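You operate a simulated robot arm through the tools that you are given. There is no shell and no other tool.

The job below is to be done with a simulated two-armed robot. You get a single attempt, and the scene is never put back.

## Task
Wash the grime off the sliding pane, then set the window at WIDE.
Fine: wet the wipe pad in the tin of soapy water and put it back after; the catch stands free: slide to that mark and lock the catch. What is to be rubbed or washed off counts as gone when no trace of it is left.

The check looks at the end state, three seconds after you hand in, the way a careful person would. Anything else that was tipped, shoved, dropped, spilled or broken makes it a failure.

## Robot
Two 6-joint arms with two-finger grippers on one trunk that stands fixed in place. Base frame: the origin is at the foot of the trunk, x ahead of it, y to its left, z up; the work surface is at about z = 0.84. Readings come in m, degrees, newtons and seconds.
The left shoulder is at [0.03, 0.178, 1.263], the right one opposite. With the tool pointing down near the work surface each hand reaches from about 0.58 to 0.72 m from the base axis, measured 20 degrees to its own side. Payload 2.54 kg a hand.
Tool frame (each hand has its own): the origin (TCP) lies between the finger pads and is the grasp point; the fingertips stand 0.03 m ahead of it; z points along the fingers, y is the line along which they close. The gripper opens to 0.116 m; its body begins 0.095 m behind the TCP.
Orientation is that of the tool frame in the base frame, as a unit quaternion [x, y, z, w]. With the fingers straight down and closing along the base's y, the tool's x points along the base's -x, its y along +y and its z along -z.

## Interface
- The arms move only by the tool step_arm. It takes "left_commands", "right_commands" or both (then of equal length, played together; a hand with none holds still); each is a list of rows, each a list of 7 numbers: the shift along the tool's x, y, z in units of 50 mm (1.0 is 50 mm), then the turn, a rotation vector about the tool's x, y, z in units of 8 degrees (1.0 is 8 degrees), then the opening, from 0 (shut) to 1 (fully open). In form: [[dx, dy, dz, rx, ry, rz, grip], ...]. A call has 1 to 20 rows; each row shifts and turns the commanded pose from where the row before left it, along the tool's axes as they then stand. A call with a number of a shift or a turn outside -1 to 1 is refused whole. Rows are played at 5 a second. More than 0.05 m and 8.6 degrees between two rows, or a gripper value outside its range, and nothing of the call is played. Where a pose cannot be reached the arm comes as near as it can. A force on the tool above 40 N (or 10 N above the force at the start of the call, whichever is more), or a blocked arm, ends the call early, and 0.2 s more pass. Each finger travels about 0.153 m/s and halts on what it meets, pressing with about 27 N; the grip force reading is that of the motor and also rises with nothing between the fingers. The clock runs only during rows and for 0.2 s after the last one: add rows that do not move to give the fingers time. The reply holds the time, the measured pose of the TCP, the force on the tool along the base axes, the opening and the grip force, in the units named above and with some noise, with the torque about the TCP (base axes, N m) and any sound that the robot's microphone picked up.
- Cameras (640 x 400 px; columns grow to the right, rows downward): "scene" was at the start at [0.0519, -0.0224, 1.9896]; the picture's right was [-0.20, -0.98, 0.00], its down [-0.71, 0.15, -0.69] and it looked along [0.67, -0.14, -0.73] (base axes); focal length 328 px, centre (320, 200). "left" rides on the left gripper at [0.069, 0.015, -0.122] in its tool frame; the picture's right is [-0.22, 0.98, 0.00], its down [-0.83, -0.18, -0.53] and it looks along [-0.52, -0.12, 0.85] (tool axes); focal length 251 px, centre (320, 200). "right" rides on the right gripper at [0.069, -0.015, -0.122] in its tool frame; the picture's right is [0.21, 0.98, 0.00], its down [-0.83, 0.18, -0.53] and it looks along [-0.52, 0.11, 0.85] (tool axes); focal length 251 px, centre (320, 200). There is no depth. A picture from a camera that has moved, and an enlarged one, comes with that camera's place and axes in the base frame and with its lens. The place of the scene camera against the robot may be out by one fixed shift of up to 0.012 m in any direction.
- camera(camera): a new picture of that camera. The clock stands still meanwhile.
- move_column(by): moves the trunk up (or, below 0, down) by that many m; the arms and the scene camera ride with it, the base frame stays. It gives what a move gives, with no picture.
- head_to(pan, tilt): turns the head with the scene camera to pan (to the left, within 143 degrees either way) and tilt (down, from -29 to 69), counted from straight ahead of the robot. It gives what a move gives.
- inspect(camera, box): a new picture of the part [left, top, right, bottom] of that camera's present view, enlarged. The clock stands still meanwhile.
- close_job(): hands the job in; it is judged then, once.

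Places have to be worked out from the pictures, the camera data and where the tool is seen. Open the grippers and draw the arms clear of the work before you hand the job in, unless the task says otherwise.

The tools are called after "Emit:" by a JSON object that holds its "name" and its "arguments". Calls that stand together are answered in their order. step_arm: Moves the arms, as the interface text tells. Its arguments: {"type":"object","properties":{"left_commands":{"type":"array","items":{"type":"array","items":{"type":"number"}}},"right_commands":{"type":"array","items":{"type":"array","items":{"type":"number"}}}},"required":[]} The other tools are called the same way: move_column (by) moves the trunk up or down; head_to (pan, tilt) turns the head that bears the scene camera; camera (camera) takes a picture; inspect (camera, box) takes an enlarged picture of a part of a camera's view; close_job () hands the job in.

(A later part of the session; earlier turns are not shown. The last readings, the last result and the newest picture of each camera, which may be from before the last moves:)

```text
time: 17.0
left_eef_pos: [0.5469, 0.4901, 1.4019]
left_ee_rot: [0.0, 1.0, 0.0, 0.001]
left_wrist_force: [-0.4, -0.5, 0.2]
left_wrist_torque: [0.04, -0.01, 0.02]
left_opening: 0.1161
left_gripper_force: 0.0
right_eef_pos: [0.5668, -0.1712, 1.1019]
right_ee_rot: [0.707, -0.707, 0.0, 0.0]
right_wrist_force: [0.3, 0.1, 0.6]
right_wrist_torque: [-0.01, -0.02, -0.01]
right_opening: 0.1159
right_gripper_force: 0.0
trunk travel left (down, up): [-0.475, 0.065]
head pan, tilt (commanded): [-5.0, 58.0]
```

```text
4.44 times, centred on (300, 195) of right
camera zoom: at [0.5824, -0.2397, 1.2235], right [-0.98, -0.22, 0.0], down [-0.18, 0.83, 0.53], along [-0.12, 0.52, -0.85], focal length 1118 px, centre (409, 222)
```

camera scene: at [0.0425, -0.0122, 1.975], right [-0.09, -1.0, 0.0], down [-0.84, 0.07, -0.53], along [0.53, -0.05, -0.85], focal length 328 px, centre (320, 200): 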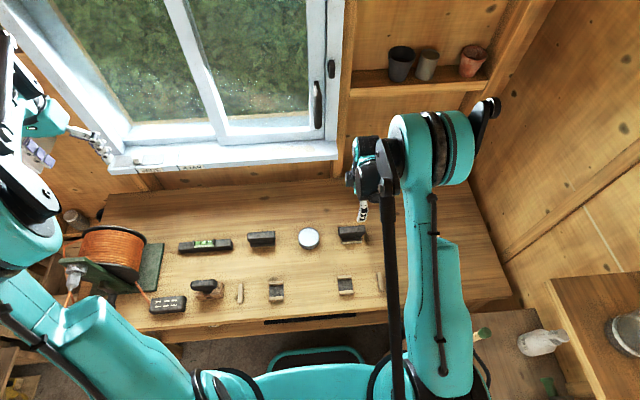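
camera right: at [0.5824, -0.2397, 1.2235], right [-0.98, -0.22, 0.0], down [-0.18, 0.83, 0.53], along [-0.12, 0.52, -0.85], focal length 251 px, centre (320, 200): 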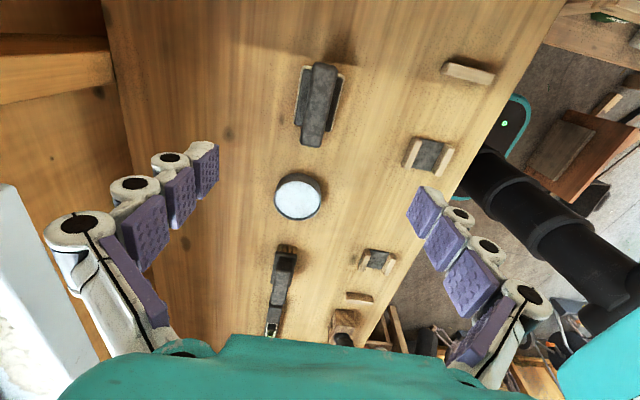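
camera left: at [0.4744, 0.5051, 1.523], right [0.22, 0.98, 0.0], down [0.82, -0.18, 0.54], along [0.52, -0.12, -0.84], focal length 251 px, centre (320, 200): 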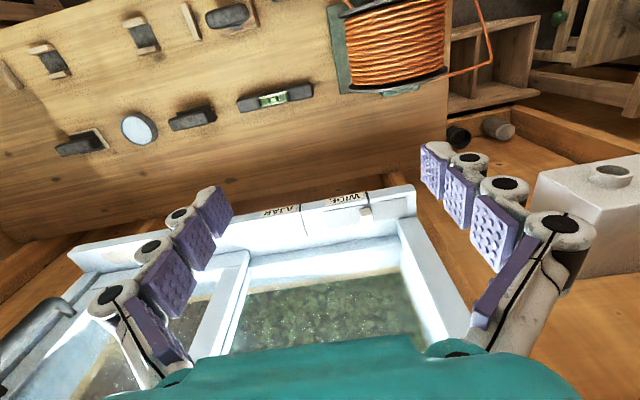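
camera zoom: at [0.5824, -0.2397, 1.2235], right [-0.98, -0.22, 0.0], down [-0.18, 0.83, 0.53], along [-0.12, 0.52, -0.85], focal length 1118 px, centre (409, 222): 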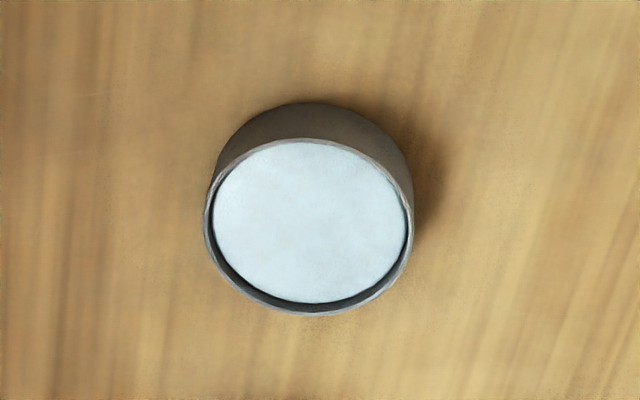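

Both hand views agree: bar top centre at (0.568, -0.171, 0.889), pad foot 0.058 x 0.077 m, tin centre (0.568, -0.011) with rim near z 0.868. Before gripping I want the side profile of the pad, so I shift the hand to the right, tilt it, and look at the pad from a low angle.

Emit:
{"name": "step_arm", "arguments": {"right_commands": [[0.98, 0, 0, 0, 0, 0, 1], [0.98, 0, 0, 0, 0, 0, 1], [0.98, 0, 0, 0, 0, 0, 1], [0, 0, 0, 0, -0.94, 0, 1], [0, 0, 0, 0, -0.94, 0, 1], [0, 0, 0, 0, -0.94, 0, 1], [0, 0, 0, 0, -0.94, 0, 1], [0, 0, 0, 0, -0.94, 0, 1], [0, 0, 0, 0, -0.94, 0, 1], [0.6, 0, 0.6, 0, 0, 0, 1], [0.6, 0, 0.6, 0, 0, 0, 1], [0.6, 0, 0.6, 0, 0, 0, 1], [0, 0, 0, 0, 0, 0, 1]]}}

Emit:
{"name": "camera", "arguments": {"camera": "right"}}

```text
time: 19.8
left_eef_pos: [0.5467, 0.4903, 1.4023]
left_ee_rot: [0.0, 1.0, 0.0, 0.001]
left_wrist_force: [0.7, 1.5, 0.6]
left_wrist_torque: [0.02, -0.01, -0.03]
left_opening: 0.1162
left_gripper_force: 0.1
right_eef_pos: [0.5546, -0.31, 1.0042]
right_ee_rot: [-0.653, 0.653, 0.27, 0.271]
right_wrist_force: [0.1, -0.4, 0.4]
right_wrist_torque: [0.0, 0.01, 0.04]
right_opening: 0.1163
right_gripper_force: 0.0
right hand out of reach, approached as far as the arm can: row 12
trunk travel left (down, up): [-0.475, 0.065]
head pan, tilt (commanded): [-5.0, 58.0]
```

```text
taken
camera right: at [0.5687, -0.4441, 1.0418], right [-0.98, -0.15, -0.15], down [-0.18, 0.21, 0.96], along [-0.11, 0.97, -0.23], focal length 251 px, centre (320, 200)
```

right: 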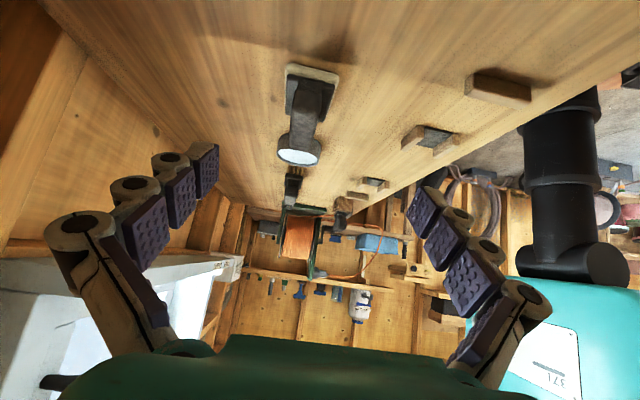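

Emit:
{"name": "inspect", "arguments": {"camera": "right", "box": [250, 50, 370, 180]}}

```text
3.08 times, centred on (310, 115) of right
camera zoom: at [0.5687, -0.4441, 1.0418], right [-0.98, -0.15, -0.15], down [-0.18, 0.21, 0.96], along [-0.11, 0.97, -0.23], focal length 774 px, centre (351, 462)
```

zoom: 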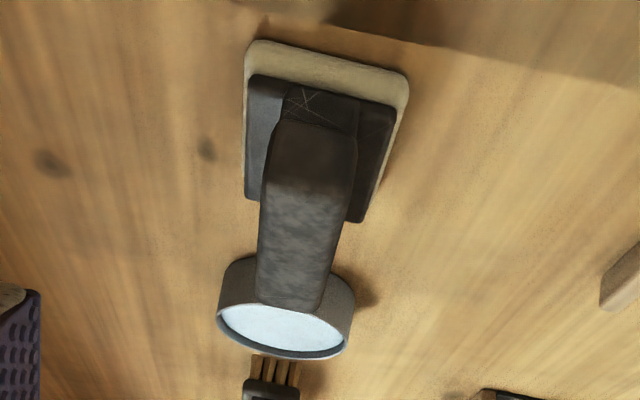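

The side view shows felt up to about z 0.855, base top about 0.860, and the bar from about 0.875 to 0.890, so fingertips at about 0.867 will grip the bar alone. I rise, level the tool again and come back over the pad.

Emit:
{"name": "step_arm", "arguments": {"right_commands": [[-0.68, 0, -0.68, 0, 0, 0, 1], [-0.68, 0, -0.68, 0, 0, 0, 1], [0, 0, 0, 0, 0.94, 0, 1], [0, 0, 0, 0, 0.94, 0, 1], [0, 0, 0, 0, 0.94, 0, 1], [0, 0, 0, 0, 0.94, 0, 1], [0, 0, 0, 0, 0.94, 0, 1], [0, 0, 0, 0, 0.94, 0, 1], [-0.9, 0, 0, 0, 0, 0, 1], [-0.9, 0, 0, 0, 0, 0, 1], [-0.9, 0, 0, 0, 0, 0, 1], [0, 0, 0, 0, 0, 0, 1]]}}

```text
time: 22.4
left_eef_pos: [0.547, 0.4898, 1.4022]
left_ee_rot: [-0.001, 1.0, 0.001, 0.001]
left_wrist_force: [0.2, -0.8, 0.0]
left_wrist_torque: [0.01, 0.01, 0.0]
left_opening: 0.1162
left_gripper_force: 0.1
right_eef_pos: [0.5539, -0.1765, 1.1011]
right_ee_rot: [-0.707, 0.707, 0.0, 0.0]
right_wrist_force: [-0.4, -0.9, 0.8]
right_wrist_torque: [0.02, 0.01, -0.02]
right_opening: 0.1158
right_gripper_force: 0.0
trunk travel left (down, up): [-0.475, 0.065]
head pan, tilt (commanded): [-5.0, 58.0]
```

Now I shift to above the bar centre and descend to z 0.95 for a check view.

Emit:
{"name": "step_arm", "arguments": {"right_commands": [[-0.13, -0.28, 0, 0, 0, 0, 1], [0, 0, 0.75, 0, 0, 0, 1], [0, 0, 0.75, 0, 0, 0, 1], [0, 0, 0.75, 0, 0, 0, 1], [0, 0, 0.75, 0, 0, 0, 1], [0, 0, 0, 0, 0, 0, 1]]}}

Emit:
{"name": "camera", "arguments": {"camera": "right"}}

Emit:
{"name": "inspect", "arguments": {"camera": "scene", "box": [290, 190, 430, 290]}}

```text
time: 23.8
left_eef_pos: [0.5456, 0.4908, 1.4023]
left_ee_rot: [0.0, 1.0, 0.0, 0.001]
left_wrist_force: [-0.6, 0.0, -0.2]
left_wrist_torque: [-0.03, -0.01, 0.02]
left_opening: 0.1163
left_gripper_force: 0.1
right_eef_pos: [0.5659, -0.169, 0.9515]
right_ee_rot: [0.708, -0.707, 0.0, 0.0]
right_wrist_force: [-0.1, 0.2, 0.1]
right_wrist_torque: [0.01, -0.01, 0.03]
right_opening: 0.116
right_gripper_force: 0.0
trunk travel left (down, up): [-0.475, 0.065]
head pan, tilt (commanded): [-5.0, 58.0]
```

```text
taken
camera right: at [0.5821, -0.2374, 1.0725], right [-0.98, -0.21, 0.0], down [-0.18, 0.83, 0.53], along [-0.11, 0.52, -0.85], focal length 251 px, centre (320, 200)
```

right: 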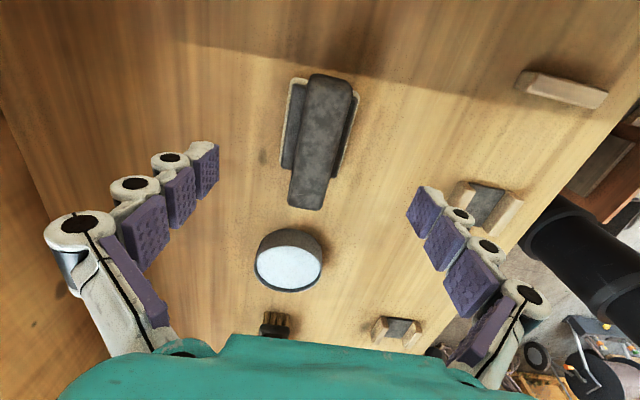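

```text
4.00 times, centred on (360, 240) of scene
camera zoom: at [0.0416, -0.0117, 1.975], right [-0.09, -1.0, 0.0], down [-0.84, 0.07, -0.53], along [0.53, -0.05, -0.85], focal length 1310 px, centre (160, 40)
```

zoom: 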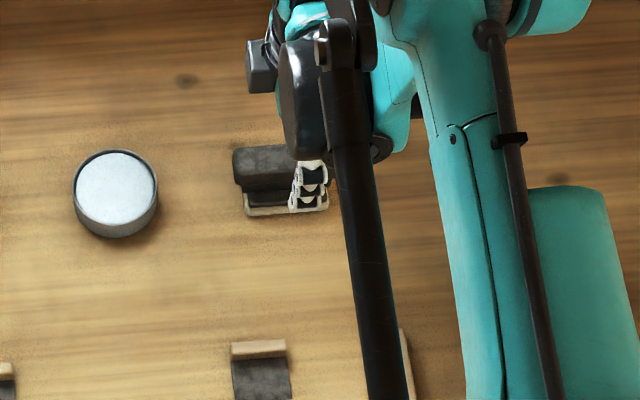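

The bar is centred under the fingers within a couple of mm. I descend to TCP z 0.897 in two steps with the fingers open.

Emit:
{"name": "step_arm", "arguments": {"right_commands": [[0.03, -0.05, 0.55, 0, 0, 0, 1], [0, 0, 0.54, 0, 0, 0, 1], [0, 0, 0, 0, 0, 0, 1], [0, 0, 0, 0, 0, 0, 1]]}}

Emit:
{"name": "camera", "arguments": {"camera": "right"}}

```text
time: 24.8
left_eef_pos: [0.5466, 0.4898, 1.4011]
left_ee_rot: [0.0, 1.0, -0.001, 0.001]
left_wrist_force: [0.1, 0.2, -0.2]
left_wrist_torque: [-0.01, -0.02, -0.01]
left_opening: 0.116
left_gripper_force: 0.0
right_eef_pos: [0.5656, -0.1697, 0.9051]
right_ee_rot: [-0.707, 0.707, -0.001, 0.0]
right_wrist_force: [0.6, -0.2, -0.7]
right_wrist_torque: [0.02, 0.05, 0.03]
right_opening: 0.1161
right_gripper_force: 0.1
right hand out of reach, approached as far as the arm can: row 2
trunk travel left (down, up): [-0.475, 0.065]
head pan, tilt (commanded): [-5.0, 58.0]
```

```text
taken
camera right: at [0.5819, -0.2385, 1.0273], right [-0.98, -0.21, 0.0], down [-0.18, 0.83, 0.53], along [-0.11, 0.52, -0.85], focal length 251 px, centre (320, 200)
```

right: 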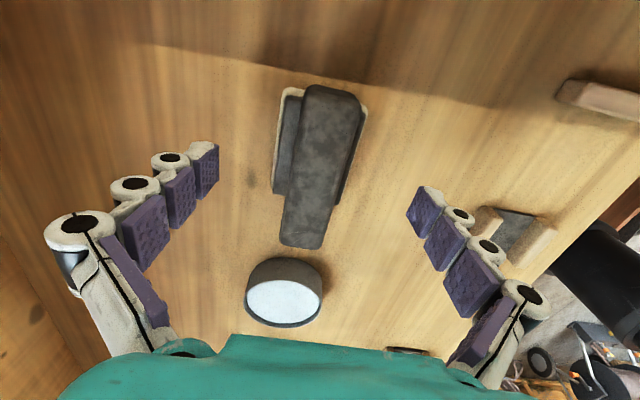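

The arm runs out of reach at z 0.905 at this trunk height. I raise the right hand (fingers open, clear of the bar), then lower the trunk by 0.15 m so the arms have better reach at the bench.

Emit:
{"name": "step_arm", "arguments": {"right_commands": [[0, 0, -0.9, 0, 0, 0, 1], [0, 0, -0.9, 0, 0, 0, 1], [0, 0, -0.9, 0, 0, 0, 1], [0, 0, -0.9, 0, 0, 0, 1], [0, 0, 0, 0, 0, 0, 1]]}}

Emit:
{"name": "move_column", "arguments": {"by": -0.15}}

Emit:
{"name": "camera", "arguments": {"camera": "scene"}}

```text
time: 26.0
left_eef_pos: [0.5466, 0.49, 1.4011]
left_ee_rot: [0.0, 1.0, -0.001, 0.001]
left_wrist_force: [-0.1, 0.7, -1.8]
left_wrist_torque: [-0.01, 0.03, 0.01]
left_opening: 0.1158
left_gripper_force: 0.0
right_eef_pos: [0.5678, -0.1694, 1.0857]
right_ee_rot: [0.708, -0.706, 0.0, 0.0]
right_wrist_force: [-0.8, 0.2, 0.0]
right_wrist_torque: [0.01, 0.04, 0.0]
right_opening: 0.1159
right_gripper_force: 0.0
trunk travel left (down, up): [-0.475, 0.065]
head pan, tilt (commanded): [-5.0, 58.0]
```

```text
time: 27.7
left_eef_pos: [0.5456, 0.49, 1.2514]
left_ee_rot: [0.0, 1.0, -0.001, 0.001]
left_wrist_force: [0.0, -0.5, 0.1]
left_wrist_torque: [-0.03, 0.0, -0.03]
left_opening: 0.1159
left_gripper_force: 0.1
right_eef_pos: [0.5667, -0.1681, 0.936]
right_ee_rot: [-0.707, 0.707, 0.0, -0.001]
right_wrist_force: [0.4, 0.5, 0.9]
right_wrist_torque: [0.04, 0.02, 0.0]
right_opening: 0.1163
right_gripper_force: 0.0
trunk travel left (down, up): [-0.325, 0.215]
head pan, tilt (commanded): [-5.0, 58.0]
```

```text
taken
camera scene: at [0.0421, -0.0122, 1.8251], right [-0.09, -1.0, 0.0], down [-0.84, 0.07, -0.53], along [0.53, -0.05, -0.85], focal length 328 px, centre (320, 200)
```

scene: 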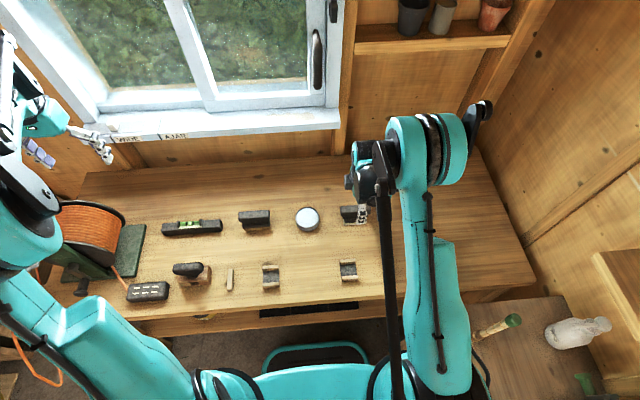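

The hand is now at z 0.936 over the pad with plenty of travel. I descend to z 0.897 and check before closing.

Emit:
{"name": "step_arm", "arguments": {"right_commands": [[0.05, -0.03, 0.4, 0, 0, 0, 1], [0, 0, 0.38, 0, 0, 0, 1], [0, 0, 0, 0, 0, 0, 1], [0, 0, 0, 0, 0, 0, 1]]}}

Emit:
{"name": "camera", "arguments": {"camera": "right"}}

```text
time: 28.7
left_eef_pos: [0.5456, 0.4903, 1.2526]
left_ee_rot: [0.0, 1.0, 0.0, 0.001]
left_wrist_force: [0.3, 0.9, -0.6]
left_wrist_torque: [0.0, 0.0, 0.02]
left_opening: 0.1162
left_gripper_force: 0.0
right_eef_pos: [0.5693, -0.1709, 0.8963]
right_ee_rot: [-0.707, 0.707, 0.0, 0.0]
right_wrist_force: [0.3, 0.5, -0.2]
right_wrist_torque: [0.02, -0.01, -0.01]
right_opening: 0.1163
right_gripper_force: 0.1
trunk travel left (down, up): [-0.325, 0.215]
head pan, tilt (commanded): [-5.0, 58.0]
```

```text
taken
camera right: at [0.584, -0.2395, 1.0183], right [-0.98, -0.21, 0.0], down [-0.18, 0.83, 0.53], along [-0.11, 0.52, -0.85], focal length 251 px, centre (320, 200)
```

right: 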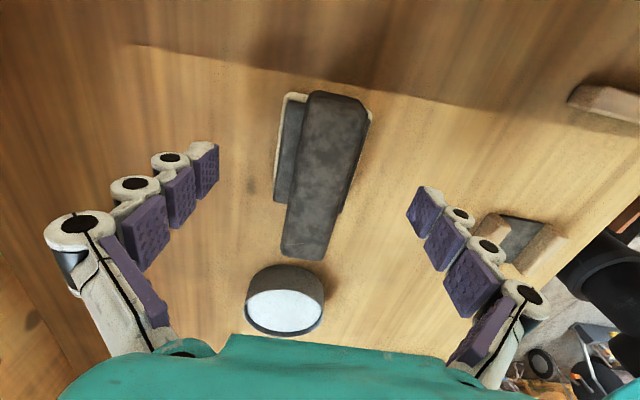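

The fingers straddle the bar evenly, so I close the gripper on it.

Emit:
{"name": "step_arm", "arguments": {"right_commands": [[0, 0, 0, 0, 0, 0, 0.5], [0, 0, 0, 0, 0, 0, 0.3], [0, 0, 0, 0, 0, 0, 0], [0, 0, 0, 0, 0, 0, 0], [0, 0, 0, 0, 0, 0, 0]]}}

Emit:
{"name": "camera", "arguments": {"camera": "right"}}

```text
time: 29.9
left_eef_pos: [0.5453, 0.4906, 1.2512]
left_ee_rot: [0.0, 1.0, 0.0, 0.002]
left_wrist_force: [0.4, 0.0, 1.4]
left_wrist_torque: [0.02, -0.03, 0.01]
left_opening: 0.1157
left_gripper_force: 0.0
right_eef_pos: [0.5689, -0.1716, 0.8973]
right_ee_rot: [0.707, -0.707, 0.0, -0.001]
right_wrist_force: [-0.1, -0.5, 0.0]
right_wrist_torque: [0.01, -0.02, 0.01]
right_opening: 0.029
right_gripper_force: 26.8
trunk travel left (down, up): [-0.325, 0.215]
head pan, tilt (commanded): [-5.0, 58.0]
```

```text
taken
camera right: at [0.5839, -0.2395, 1.0184], right [-0.98, -0.21, 0.0], down [-0.18, 0.83, 0.53], along [-0.11, 0.52, -0.85], focal length 251 px, centre (320, 200)
```

right: 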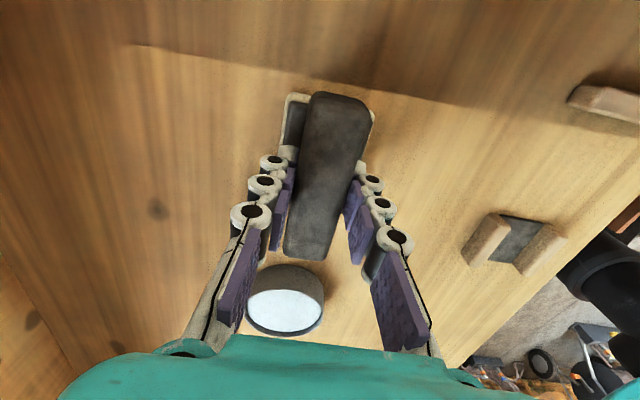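

The bar is gripped (opening 0.029, 27 N) at TCP (0.569, -0.172, 0.897), which I note as its home pose. I lift it 0.1 m.

Emit:
{"name": "step_arm", "arguments": {"right_commands": [[0, 0, -0.3, 0, 0, 0, 0], [0, 0, -0.7, 0, 0, 0, 0], [0, 0, -0.9, 0, 0, 0, 0], [0, 0, -0.3, 0, 0, 0, 0], [0, 0, 0, 0, 0, 0, 0]]}}

Emit:
{"name": "camera", "arguments": {"camera": "right"}}

Emit:
{"name": "inspect", "arguments": {"camera": "scene", "box": [280, 160, 420, 260]}}

```text
time: 31.1
left_eef_pos: [0.5463, 0.49, 1.2526]
left_ee_rot: [0.0, 1.0, 0.0, 0.001]
left_wrist_force: [1.1, 0.4, 0.4]
left_wrist_torque: [0.0, 0.01, 0.03]
left_opening: 0.1158
left_gripper_force: 0.0
right_eef_pos: [0.5691, -0.1718, 1.0063]
right_ee_rot: [0.708, -0.707, 0.0, 0.0]
right_wrist_force: [0.9, 0.0, 0.0]
right_wrist_torque: [0.01, -0.03, 0.0]
right_opening: 0.0291
right_gripper_force: 26.9
trunk travel left (down, up): [-0.325, 0.215]
head pan, tilt (commanded): [-5.0, 58.0]
```

```text
taken
camera right: at [0.5843, -0.2393, 1.1289], right [-0.98, -0.21, 0.0], down [-0.18, 0.83, 0.53], along [-0.11, 0.52, -0.85], focal length 251 px, centre (320, 200)
```

right: 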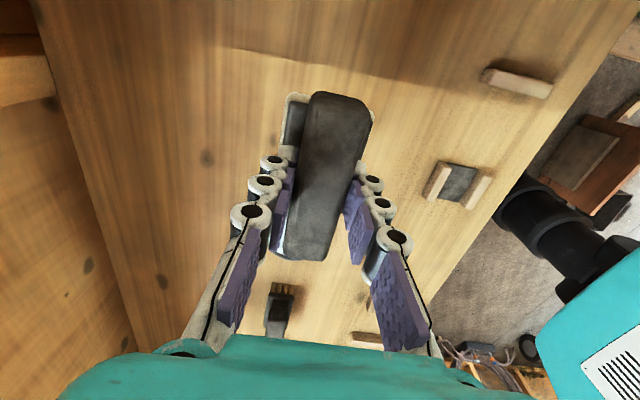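

```text
4.00 times, centred on (350, 210) of scene
camera zoom: at [0.0424, -0.0122, 1.8249], right [-0.09, -1.0, 0.0], down [-0.84, 0.07, -0.53], along [0.53, -0.05, -0.85], focal length 1310 px, centre (200, 160)
```

zoom: 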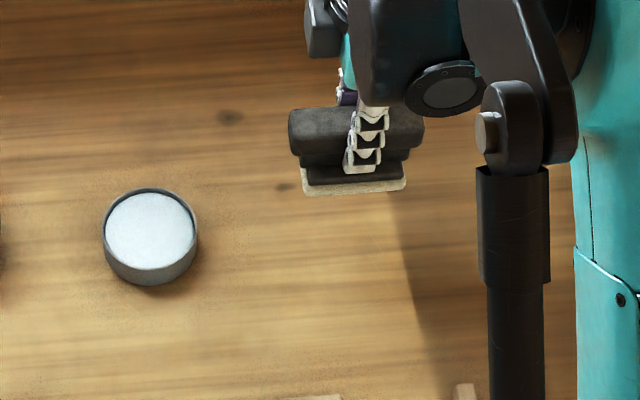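

The pad is lifted cleanly. Before dipping, I bring the left hand round as a side-viewing camera: turn it so its camera looks along -y toward the tin, staying well above the bench items.

Emit:
{"name": "step_arm", "arguments": {"left_commands": [[0, 0, 0, 0, 0, 0.9375, 1], [0, 0, 0, 0, 0, 0.9375, 1], [0, 0, 0, 0, 0, 0.9375, 1], [0, 0, 0, 0, 0, 0.9375, 1], [0, 0, 0, 0, 0, 0.9375, 1], [0, 0, 0, 0, 0, 0.9375, 1], [0, 0, 0, 0, 0, 0.9375, 1], [0, 0, 0, 0, 0, 0.9375, 1], [0, 0, 0, 0, 0, 0.9375, 1], [0, 0, 0, 0, 0, 0.9375, 1], [0, 0, 0, 0, 0, 0.9375, 1], [0, 0, 0, 0, 0, 0.9375, 1], [0, 0, 0, 0, -0.94, 0, 1], [0, 0, 0, 0, -0.94, 0, 1], [0, 0, 0, 0, -0.94, 0, 1], [0, 0, 0, 0, -0.94, 0, 1], [0, 0, 0, 0, -0.94, 0, 1], [0, 0, 0, 0, -0.94, 0, 1], [0, 0, 0, 0, 0, 0, 1]]}}

Emit:
{"name": "camera", "arguments": {"camera": "left"}}

Emit:
{"name": "camera", "arguments": {"camera": "scene"}}

```text
time: 35.1
left_eef_pos: [0.5516, 0.4854, 1.2524]
left_ee_rot: [0.661, 0.664, -0.242, 0.251]
left_wrist_force: [-0.4, 0.1, 0.0]
left_wrist_torque: [-0.02, 0.0, -0.01]
left_opening: 0.1162
left_gripper_force: 0.0
left hand out of reach, approached as far as the arm can: row 18
right_eef_pos: [0.5688, -0.1696, 1.0065]
right_ee_rot: [-0.707, 0.707, 0.0, 0.0]
right_wrist_force: [0.9, -0.3, -0.3]
right_wrist_torque: [0.01, 0.0, 0.03]
right_opening: 0.0291
right_gripper_force: 27.3
trunk travel left (down, up): [-0.325, 0.215]
head pan, tilt (commanded): [-5.0, 58.0]
```

```text
taken
camera left: at [0.5631, 0.6168, 1.2983], right [0.98, -0.15, 0.15], down [-0.19, -0.28, 0.94], along [-0.1, -0.95, -0.3], focal length 251 px, centre (320, 200)
```

left: 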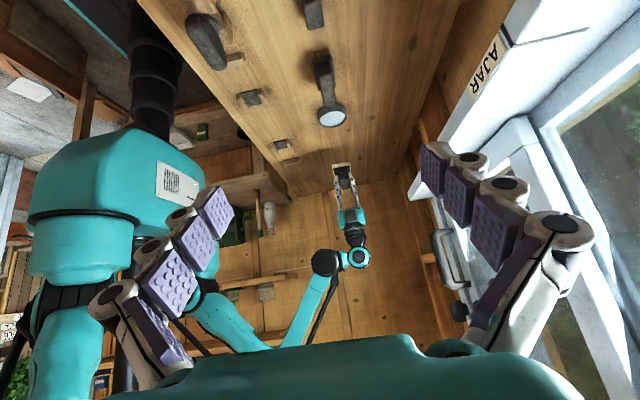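

```text
taken
camera scene: at [0.0423, -0.012, 1.825], right [-0.09, -1.0, 0.0], down [-0.84, 0.07, -0.53], along [0.53, -0.05, -0.85], focal length 328 px, centre (320, 200)
```

scene: 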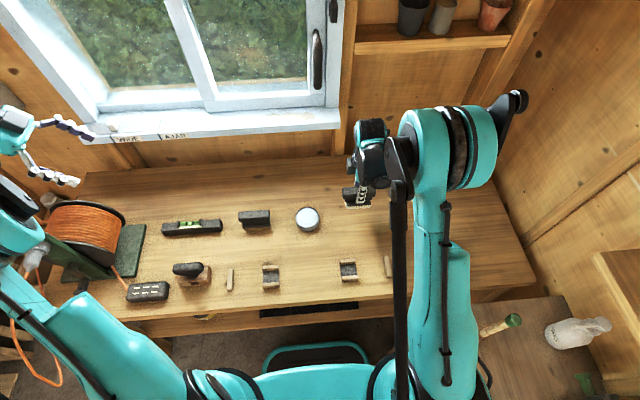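

The left view already shows the tin and pad in line from the side. I bring the left camera nearer and lower for good height judgement.

Emit:
{"name": "step_arm", "arguments": {"left_commands": [[0.08, 0.04, 0.83, 0, 0, 0, 1], [0.08, 0.04, 0.83, 0, 0, 0, 1], [0.08, 0.04, 0.83, 0, 0, 0, 1], [0.08, 0.04, 0.83, 0, 0, 0, 1], [0, 0, 0, 0, 0, 0, 1]]}}

Emit:
{"name": "camera", "arguments": {"camera": "left"}}

```text
time: 36.3
left_eef_pos: [0.5612, 0.3885, 1.1162]
left_ee_rot: [0.662, 0.664, -0.241, 0.251]
left_wrist_force: [-0.4, 0.3, -0.8]
left_wrist_torque: [0.02, 0.02, 0.03]
left_opening: 0.1159
left_gripper_force: 0.0
right_eef_pos: [0.5695, -0.1712, 1.0066]
right_ee_rot: [0.707, -0.707, -0.001, 0.0]
right_wrist_force: [-0.3, -1.3, -1.4]
right_wrist_torque: [-0.02, -0.01, -0.02]
right_opening: 0.0288
right_gripper_force: 27.1
trunk travel left (down, up): [-0.325, 0.215]
head pan, tilt (commanded): [-5.0, 58.0]
```

```text
taken
camera left: at [0.5733, 0.5205, 1.1623], right [0.98, -0.15, 0.15], down [-0.19, -0.28, 0.94], along [-0.1, -0.95, -0.3], focal length 251 px, centre (320, 200)
```

left: 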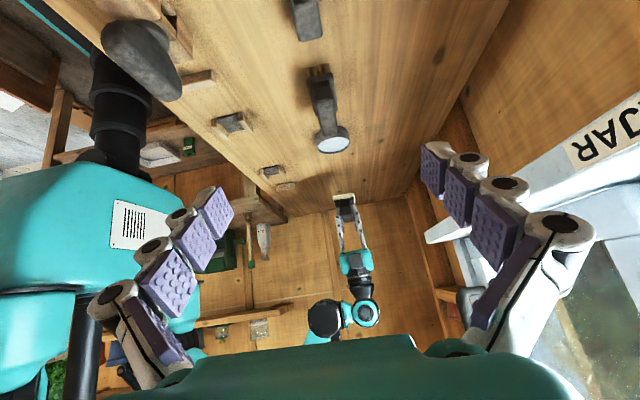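

Emit:
{"name": "inspect", "arguments": {"camera": "left", "box": [280, 100, 400, 220]}}

```text
3.33 times, centred on (340, 160) of left
camera zoom: at [0.5733, 0.5205, 1.1623], right [0.98, -0.15, 0.15], down [-0.19, -0.28, 0.94], along [-0.1, -0.95, -0.3], focal length 838 px, centre (253, 333)
```

zoom: 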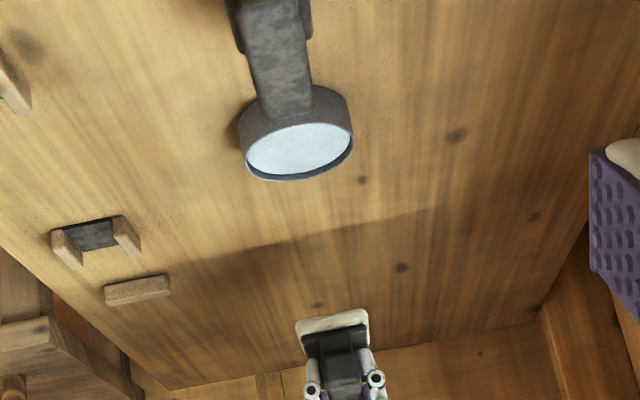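

Combining views, the tin's rim is centred at about (0.5695, -0.0115, 0.866) with 0.037 m inner radius; the 0.077 m pad can't enter flat, so I'll tilt it 30° and dip its short lower edge. First tilt and hover over the tin.

Emit:
{"name": "step_arm", "arguments": {"right_commands": [[0, 0, 0, 0, -0.9375, 0, 0], [0, 0, 0, 0, -0.9375, 0, 0], [0, 0, 0, 0, -0.9375, 0, 0], [0, 0, 0, 0, -0.9375, 0, 0], [-0.585, 0, 0.607, 0, 0, 0, 0], [-0.585, 0, 0.607, 0, 0, 0, 0], [-0.585, 0, 0.607, 0, 0, 0, 0], [-0.585, 0, 0.607, 0, 0, 0, 0], [0, 0, 0, 0, 0, 0, 0]]}}

Emit:
{"name": "inspect", "arguments": {"camera": "left", "box": [280, 80, 400, 200]}}

Emit:
{"name": "inspect", "arguments": {"camera": "scene", "box": [250, 160, 390, 260]}}

Emit:
{"name": "camera", "arguments": {"camera": "right"}}

```text
time: 38.3
left_eef_pos: [0.562, 0.387, 1.1161]
left_ee_rot: [0.661, 0.665, -0.24, 0.25]
left_wrist_force: [-0.3, 0.0, -0.6]
left_wrist_torque: [0.0, -0.01, 0.0]
left_opening: 0.1159
left_gripper_force: 0.0
right_eef_pos: [0.5691, -0.0098, 0.959]
right_ee_rot: [-0.683, 0.683, 0.184, 0.184]
right_wrist_force: [0.0, -0.1, -1.0]
right_wrist_torque: [0.01, 0.0, -0.02]
right_opening: 0.029
right_gripper_force: 26.6
trunk travel left (down, up): [-0.325, 0.215]
head pan, tilt (commanded): [-5.0, 58.0]
```

```text
3.33 times, centred on (340, 140) of left
camera zoom: at [0.5737, 0.5194, 1.1631], right [0.98, -0.15, 0.15], down [-0.19, -0.28, 0.94], along [-0.1, -0.95, -0.3], focal length 838 px, centre (253, 400)
```

zoom: 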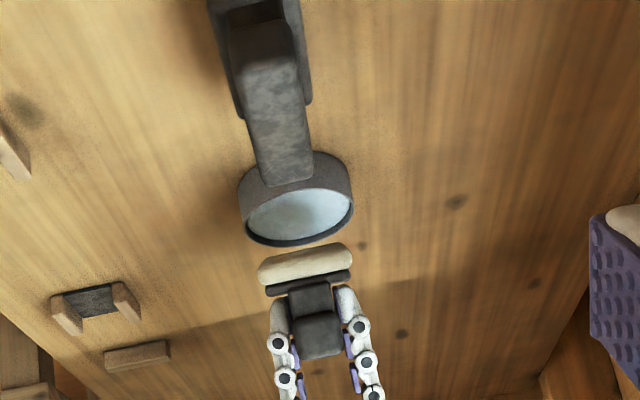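

```text
4.00 times, centred on (320, 210) of scene
camera zoom: at [0.0421, -0.0137, 1.825], right [-0.09, -1.0, 0.0], down [-0.84, 0.07, -0.53], along [0.53, -0.05, -0.85], focal length 1310 px, centre (320, 160)
```

zoom: 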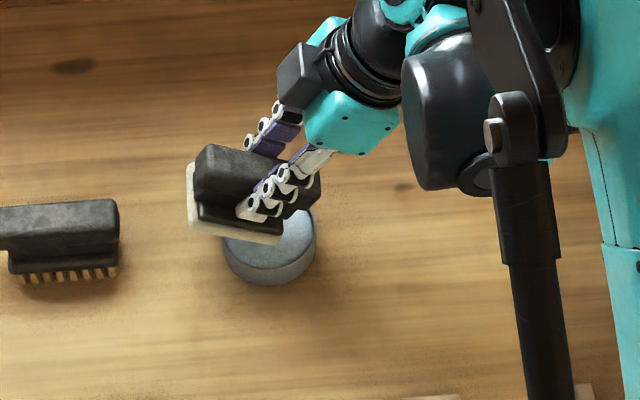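

```text
taken
camera right: at [0.5836, -0.1299, 1.0298], right [-0.98, -0.19, -0.11], down [-0.18, 0.45, 0.88], along [-0.11, 0.87, -0.47], focal length 251 px, centre (320, 200)
```

right: 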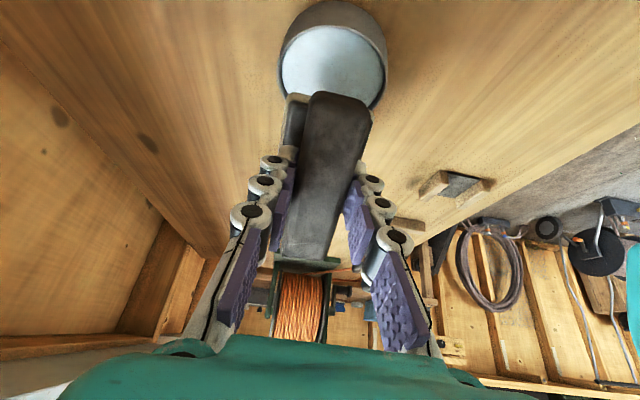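

Hovering with the pad's lower edge about 26 mm above the rim and lined up in x. I lower 20 mm and check again from the side.

Emit:
{"name": "step_arm", "arguments": {"right_commands": [[0.1, -0.02, 0.173, 0, 0, 0, 0], [0.1, 0, 0.173, 0, 0, 0, 0], [0, 0, 0, 0, 0, 0, 0]]}}

Emit:
{"name": "inspect", "arguments": {"camera": "left", "box": [290, 100, 390, 180]}}

Emit:
{"name": "inspect", "arguments": {"camera": "right", "box": [240, 0, 440, 130]}}

Emit:
{"name": "inspect", "arguments": {"camera": "scene", "box": [270, 180, 370, 250]}}

```text
time: 39.1
left_eef_pos: [0.5617, 0.3879, 1.1165]
left_ee_rot: [0.662, 0.664, -0.241, 0.251]
left_wrist_force: [0.3, -0.7, -0.5]
left_wrist_torque: [0.01, 0.03, 0.01]
left_opening: 0.1162
left_gripper_force: 0.0
right_eef_pos: [0.5699, -0.0095, 0.94]
right_ee_rot: [-0.683, 0.683, 0.183, 0.182]
right_wrist_force: [-0.3, 0.2, -1.1]
right_wrist_torque: [0.02, 0.01, 0.01]
right_opening: 0.0293
right_gripper_force: 27.1
trunk travel left (down, up): [-0.325, 0.215]
head pan, tilt (commanded): [-5.0, 58.0]
```

```text
5.00 times, centred on (340, 140) of left
camera zoom: at [0.5738, 0.5205, 1.1625], right [0.98, -0.15, 0.15], down [-0.19, -0.28, 0.94], along [-0.1, -0.95, -0.3], focal length 1257 px, centre (220, 500)
```

zoom: 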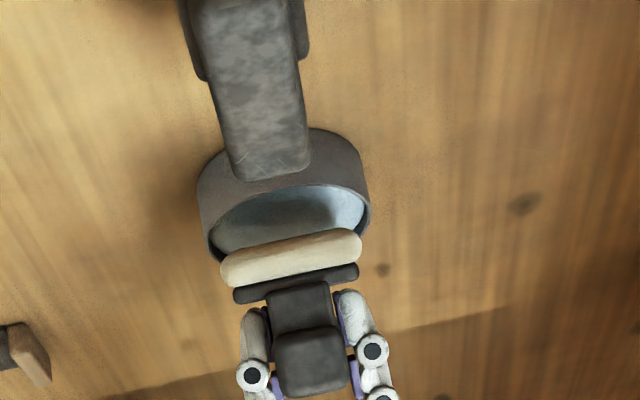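

```text
3.08 times, centred on (340, 65) of right
camera zoom: at [0.5846, -0.1296, 1.0105], right [-0.98, -0.19, -0.11], down [-0.18, 0.45, 0.88], along [-0.11, 0.87, -0.47], focal length 774 px, centre (258, 615)
```

zoom: 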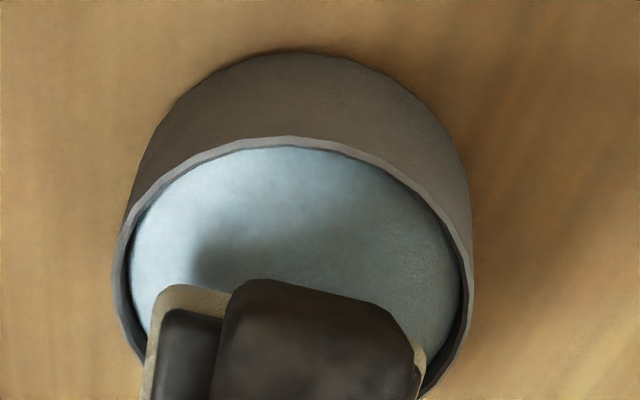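

```text
5.71 times, centred on (320, 215) of scene
camera zoom: at [0.0425, -0.0121, 1.825], right [-0.09, -1.0, 0.0], down [-0.84, 0.07, -0.53], along [0.53, -0.05, -0.85], focal length 1872 px, centre (320, 114)
```

zoom: 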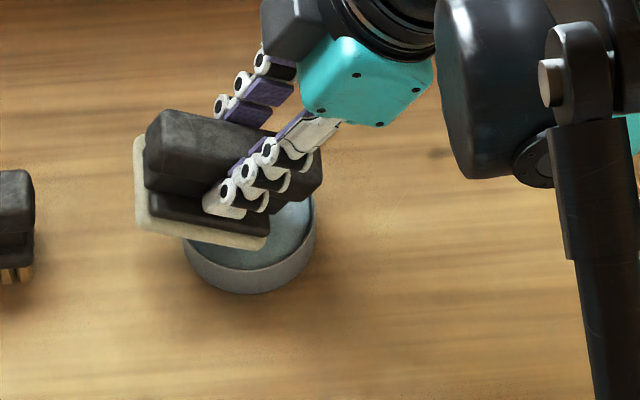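

Alignment looks good: the pad's lower edge is over the middle of the tin with clearance both sides. I lower 10 mm more, then another 10 mm, watching forces.

Emit:
{"name": "step_arm", "arguments": {"right_commands": [[0.05, 0, 0.0866, 0, 0, 0, 0], [0.05, 0, 0.0866, 0, 0, 0, 0], [0.05, 0, 0.0866, 0, 0, 0, 0], [0, 0, 0, 0, 0, 0, 0]]}}

Emit:
{"name": "inspect", "arguments": {"camera": "left", "box": [290, 100, 390, 180]}}

Emit:
{"name": "inspect", "arguments": {"camera": "right", "box": [240, 0, 440, 130]}}

```text
time: 40.1
left_eef_pos: [0.5605, 0.3894, 1.1163]
left_ee_rot: [0.662, 0.664, -0.24, 0.251]
left_wrist_force: [0.2, 0.1, 0.2]
left_wrist_torque: [-0.02, 0.03, 0.02]
left_opening: 0.1156
left_gripper_force: 0.0
right_eef_pos: [0.5678, -0.0082, 0.9261]
right_ee_rot: [0.683, -0.683, -0.183, -0.184]
right_wrist_force: [2.9, 11.3, 33.3]
right_wrist_torque: [0.32, -0.06, 0.04]
right_opening: 0.0289
right_gripper_force: 27.0
trunk travel left (down, up): [-0.325, 0.215]
head pan, tilt (commanded): [-5.0, 58.0]
```

```text
5.00 times, centred on (340, 140) of left
camera zoom: at [0.5715, 0.522, 1.1633], right [0.98, -0.15, 0.15], down [-0.19, -0.28, 0.94], along [-0.1, -0.95, -0.3], focal length 1257 px, centre (220, 500)
```

zoom: 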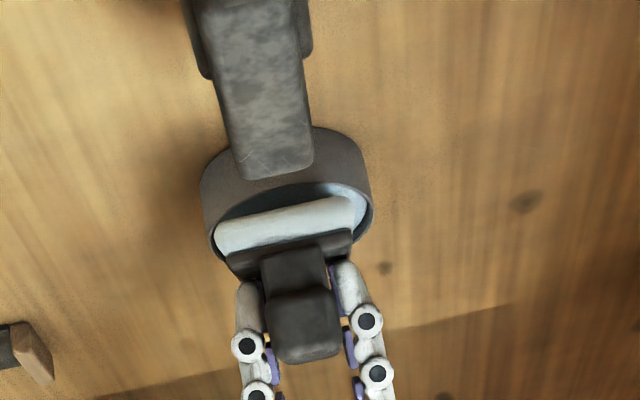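

```text
3.08 times, centred on (340, 65) of right
camera zoom: at [0.5832, -0.1279, 0.9972], right [-0.98, -0.19, -0.11], down [-0.18, 0.45, 0.88], along [-0.11, 0.88, -0.47], focal length 774 px, centre (258, 615)
```

zoom: 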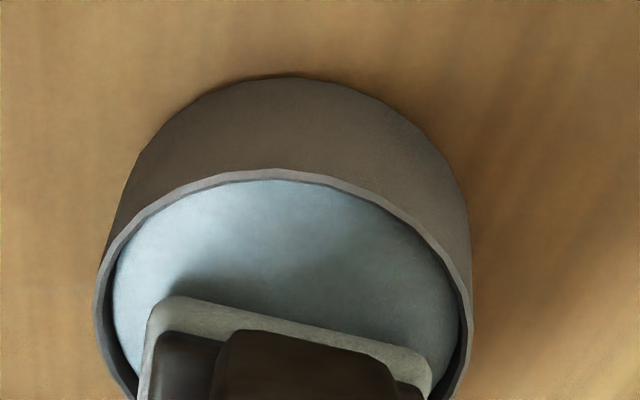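

The felt has turned from cream to grey-white, so it's wet, and the force rose to 33 N on touching. I lift straight up at once and check tin and pad.

Emit:
{"name": "step_arm", "arguments": {"right_commands": [[-0.05, 0, -0.0866, 0, 0, 0, 0], [-0.1, 0, -0.173, 0, 0, 0, 0], [-0.2, 0, -0.346, 0, 0, 0, 0], [-0.3, 0, -0.52, 0, 0, 0, 0], [-0.3, 0, -0.52, 0, 0, 0, 0], [0, 0, 0, 0, 0, 0, 0]]}}

Emit:
{"name": "inspect", "arguments": {"camera": "left", "box": [280, 80, 400, 200]}}

Emit:
{"name": "inspect", "arguments": {"camera": "scene", "box": [250, 160, 390, 260]}}

Emit:
{"name": "camera", "arguments": {"camera": "right"}}

```text
time: 41.5
left_eef_pos: [0.5622, 0.3882, 1.1157]
left_ee_rot: [0.662, 0.664, -0.241, 0.251]
left_wrist_force: [0.3, -0.7, 0.7]
left_wrist_torque: [0.02, -0.02, 0.0]
left_opening: 0.1163
left_gripper_force: 0.0
right_eef_pos: [0.5691, -0.01, 1.0189]
right_ee_rot: [0.683, -0.683, -0.183, -0.182]
right_wrist_force: [0.4, -0.1, -0.9]
right_wrist_torque: [-0.02, 0.01, 0.02]
right_opening: 0.029
right_gripper_force: 27.0
trunk travel left (down, up): [-0.325, 0.215]
head pan, tilt (commanded): [-5.0, 58.0]
```

```text
3.33 times, centred on (340, 140) of left
camera zoom: at [0.5743, 0.5204, 1.1622], right [0.98, -0.15, 0.15], down [-0.19, -0.28, 0.94], along [-0.1, -0.95, -0.3], focal length 838 px, centre (253, 400)
```

zoom: 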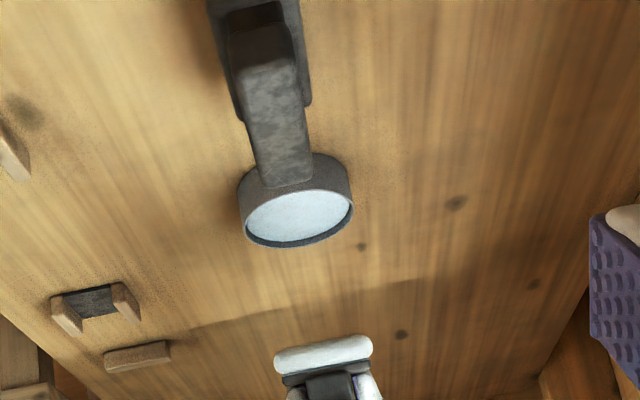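

```text
4.00 times, centred on (320, 210) of scene
camera zoom: at [0.0433, -0.0122, 1.8249], right [-0.09, -1.0, 0.0], down [-0.85, 0.07, -0.53], along [0.53, -0.05, -0.85], focal length 1310 px, centre (320, 160)
```

zoom: 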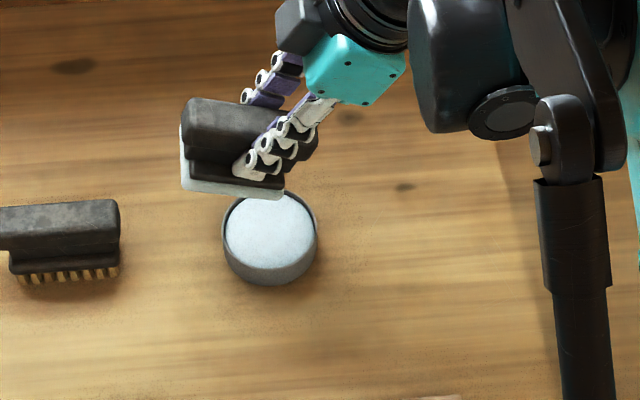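

```text
taken
camera right: at [0.5852, -0.1299, 1.0903], right [-0.98, -0.19, -0.11], down [-0.18, 0.45, 0.88], along [-0.11, 0.87, -0.47], focal length 251 px, centre (320, 200)
```

right: 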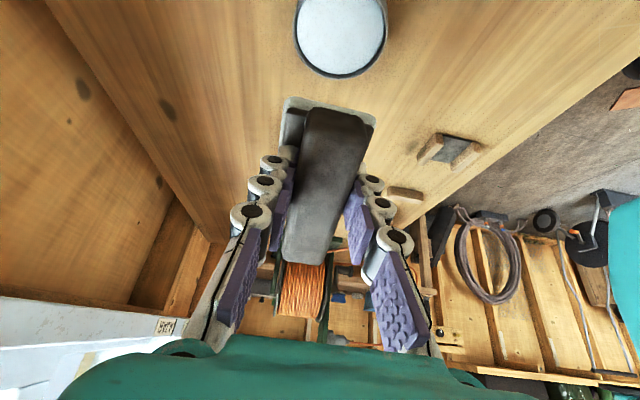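

The pad is evenly wet now and the tin stands unmoved. The bar looks slightly rotated in the grip after the push, so I enlarge to measure that.

Emit:
{"name": "inspect", "arguments": {"camera": "right", "box": [230, 70, 430, 290]}}

Emit:
{"name": "inspect", "arguments": {"camera": "left", "box": [310, 140, 400, 240]}}

```text
1.82 times, centred on (330, 180) of right
camera zoom: at [0.5852, -0.1299, 1.0903], right [-0.98, -0.19, -0.11], down [-0.18, 0.45, 0.88], along [-0.11, 0.87, -0.47], focal length 457 px, centre (302, 236)
```

zoom: 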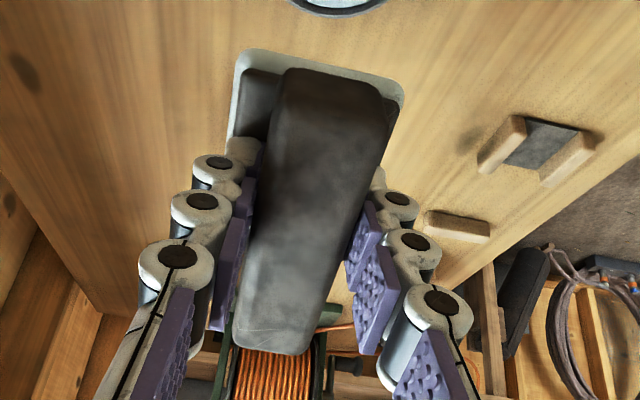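

```text
4.00 times, centred on (355, 190) of left
camera zoom: at [0.5743, 0.5204, 1.1622], right [0.98, -0.15, 0.15], down [-0.19, -0.28, 0.94], along [-0.1, -0.95, -0.3], focal length 1006 px, centre (180, 240)
```

zoom: 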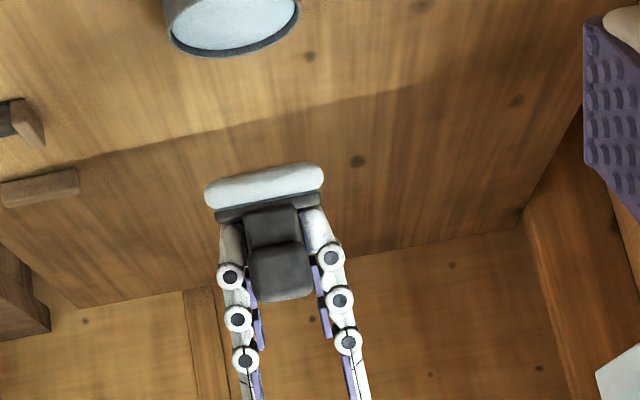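

Comparing with the earlier grip view, the bar has slid about 6–7 mm lengthwise in the fingers (still firm, 27 N); I'll allow for that when putting it back. Now I level the tool and rise to window height, staying well in front of the sill.

Emit:
{"name": "step_arm", "arguments": {"right_commands": [[0, 0, 0, 0, 0.9375, 0, 0], [0, 0, 0, 0, 0.9375, 0, 0], [0, 0, 0, 0, 0.9375, 0, 0], [0, 0, 0, 0, 0.9375, 0, 0], [-0.033, 0.167, -0.87, 0, 0, 0, 0], [-0.033, 0.167, -0.87, 0, 0, 0, 0], [-0.033, 0.167, -0.87, 0, 0, 0, 0], [-0.033, 0.167, -0.87, 0, 0, 0, 0], [-0.033, 0.167, -0.87, 0, 0, 0, 0], [-0.033, 0.167, -0.87, 0, 0, 0, 0], [0, 0, 0, 0, 0, 0, 0]]}}

Emit:
{"name": "camera", "arguments": {"camera": "right"}}

```text
time: 43.9
left_eef_pos: [0.5618, 0.3885, 1.1162]
left_ee_rot: [0.662, 0.664, -0.242, 0.25]
left_wrist_force: [0.5, -0.7, -0.4]
left_wrist_torque: [-0.01, -0.01, 0.01]
left_opening: 0.116
left_gripper_force: 0.1
right_eef_pos: [0.521, -0.0002, 1.2821]
right_ee_rot: [0.707, -0.707, 0.001, 0.001]
right_wrist_force: [0.4, 0.6, -1.6]
right_wrist_torque: [-0.02, 0.04, 0.0]
right_opening: 0.029
right_gripper_force: 26.8
trunk travel left (down, up): [-0.325, 0.215]
head pan, tilt (commanded): [-5.0, 58.0]
```

```text
taken
camera right: at [0.5364, -0.0685, 1.4038], right [-0.98, -0.21, 0.0], down [-0.18, 0.83, 0.53], along [-0.12, 0.52, -0.85], focal length 251 px, centre (320, 200)
```

right: 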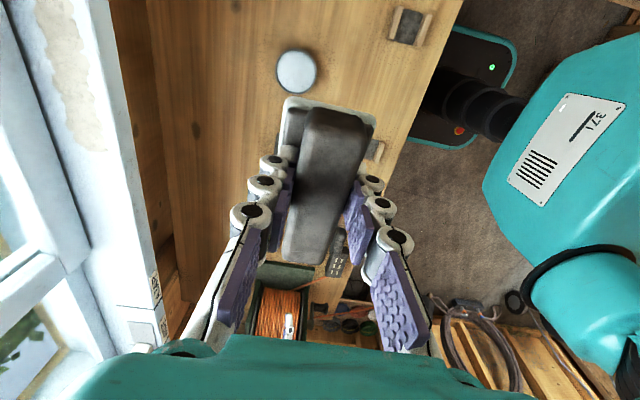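

Now I turn the tool about its x so it points at the window (+x), bar horizontal.

Emit:
{"name": "step_arm", "arguments": {"right_commands": [[0, 0, 0, 0.9375, 0, 0, 0], [0, 0, 0, 0.9375, 0, 0, 0], [0, 0, 0, 0.9375, 0, 0, 0], [0, 0, 0, 0.9375, 0, 0, 0], [0, 0, 0, 0.9375, 0, 0, 0], [0, 0, 0, 0.9375, 0, 0, 0], [0, 0, 0, 0.9375, 0, 0, 0], [0, 0, 0, 0.9375, 0, 0, 0], [0, 0, 0, 0.9375, 0, 0, 0], [0, 0, 0, 0.9375, 0, 0, 0], [0, 0, 0, 0.9375, 0, 0, 0], [0, 0, 0, 0.9375, 0, 0, 0], [0, 0, 0, 0, 0, 0, 0]]}}

Emit:
{"name": "camera", "arguments": {"camera": "right"}}

Emit:
{"name": "head_to", "arguments": {"pan": 8, "tilt": 35}}

Emit:
{"name": "camera", "arguments": {"camera": "scene"}}

```text
time: 46.7
left_eef_pos: [0.5616, 0.3878, 1.116]
left_ee_rot: [0.662, 0.664, -0.241, 0.251]
left_wrist_force: [-0.2, -0.9, 0.5]
left_wrist_torque: [0.01, 0.03, -0.01]
left_opening: 0.1159
left_gripper_force: 0.1
right_eef_pos: [0.5206, 0.0012, 1.2882]
right_ee_rot: [0.5, -0.499, 0.5, -0.5]
right_wrist_force: [0.6, -0.6, -1.0]
right_wrist_torque: [-0.02, 0.04, -0.01]
right_opening: 0.0292
right_gripper_force: 27.0
right hand out of reach, approached as far as the arm can: row 12
trunk travel left (down, up): [-0.325, 0.215]
head pan, tilt (commanded): [-5.0, 58.0]
```

```text
taken
camera right: at [0.3994, -0.0674, 1.3029], right [0.0, -0.21, -0.98], down [-0.53, 0.83, -0.18], along [0.85, 0.52, -0.11], focal length 251 px, centre (320, 200)
```

right: 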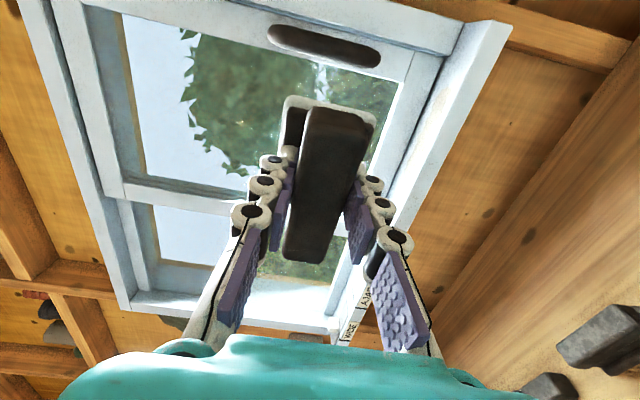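

```text
time: 47.6
left_eef_pos: [0.5619, 0.3879, 1.1159]
left_ee_rot: [0.661, 0.665, -0.24, 0.251]
left_wrist_force: [0.3, -0.2, 0.6]
left_wrist_torque: [-0.02, 0.01, 0.01]
left_opening: 0.1159
left_gripper_force: 0.0
right_eef_pos: [0.5216, 0.0017, 1.2879]
right_ee_rot: [-0.5, 0.501, -0.499, 0.499]
right_wrist_force: [0.6, 0.3, -0.5]
right_wrist_torque: [0.0, 0.02, 0.02]
right_opening: 0.0292
right_gripper_force: 27.1
trunk travel left (down, up): [-0.325, 0.215]
head pan, tilt (commanded): [8.0, 35.0]
```

```text
taken
camera scene: at [0.0609, 0.006, 1.8568], right [0.14, -0.99, 0.0], down [-0.57, -0.08, -0.82], along [0.81, 0.11, -0.57], focal length 328 px, centre (320, 200)
```

scene: 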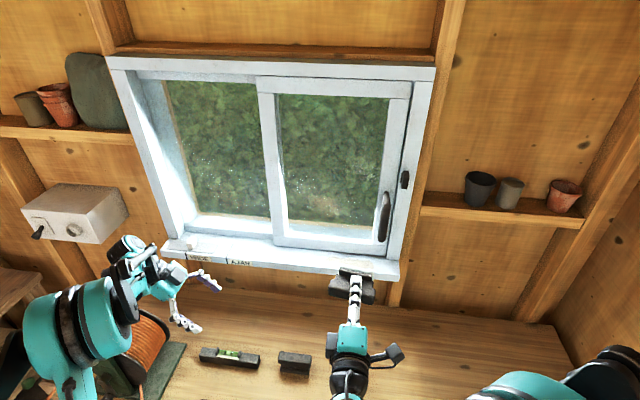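

The tool now points at the window with the wet pad facing it. I move toward the pane in front of the grime, stopping with the felt about 6 cm short of the glass.

Emit:
{"name": "step_arm", "arguments": {"right_commands": [[-0.4, 0, 0.8, 0, 0, 0, 0], [-0.4, 0, 0.8, 0, 0, 0, 0], [-0.4, 0, 0.8, 0, 0, 0, 0], [-0.4, 0, 0.8, 0, 0, 0, 0], [-0.4, 0, 0.8, 0, 0, 0, 0], [0, 0, 0, 0, 0, 0, 0]]}}

Emit:
{"name": "camera", "arguments": {"camera": "right"}}

Emit:
{"name": "inspect", "arguments": {"camera": "scene", "box": [240, 80, 420, 260]}}

Emit:
{"name": "camera", "arguments": {"camera": "left"}}

```text
time: 49.0
left_eef_pos: [0.5617, 0.3869, 1.1165]
left_ee_rot: [0.661, 0.665, -0.24, 0.251]
left_wrist_force: [-0.2, 0.1, 0.4]
left_wrist_torque: [0.02, -0.01, 0.03]
left_opening: 0.1159
left_gripper_force: 0.1
right_eef_pos: [0.7212, 0.1014, 1.2887]
right_ee_rot: [0.5, -0.5, 0.5, -0.5]
right_wrist_force: [-1.7, -0.4, -0.4]
right_wrist_torque: [0.01, 0.03, 0.01]
right_opening: 0.0289
right_gripper_force: 26.9
trunk travel left (down, up): [-0.325, 0.215]
head pan, tilt (commanded): [8.0, 35.0]
```

```text
taken
camera right: at [0.5998, 0.0322, 1.3035], right [0.0, -0.21, -0.98], down [-0.53, 0.83, -0.18], along [0.85, 0.52, -0.11], focal length 251 px, centre (320, 200)
```

right: 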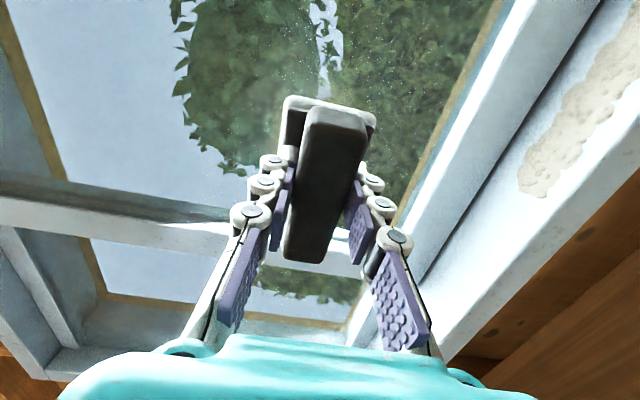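

```text
2.22 times, centred on (330, 170) of scene
camera zoom: at [0.0597, 0.0055, 1.857], right [0.14, -0.99, 0.0], down [-0.57, -0.08, -0.82], along [0.81, 0.11, -0.57], focal length 728 px, centre (298, 267)
```

zoom: 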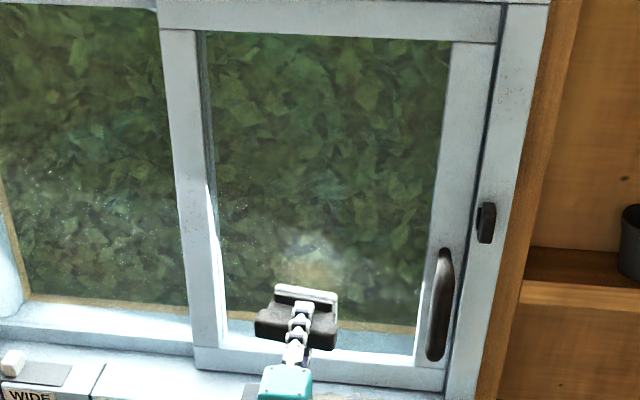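

```text
taken
camera left: at [0.573, 0.5201, 1.1631], right [0.98, -0.15, 0.15], down [-0.19, -0.28, 0.94], along [-0.1, -0.95, -0.3], focal length 251 px, centre (320, 200)
```

left: 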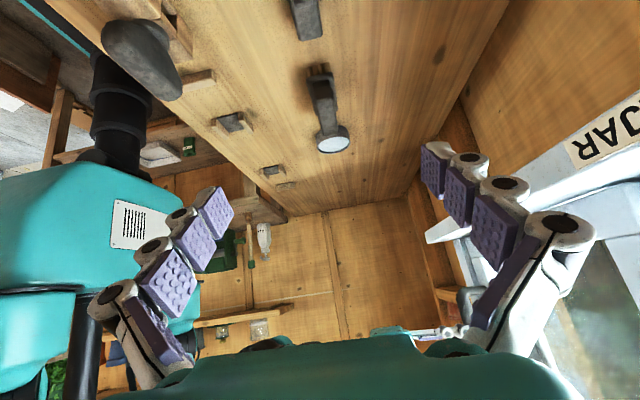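

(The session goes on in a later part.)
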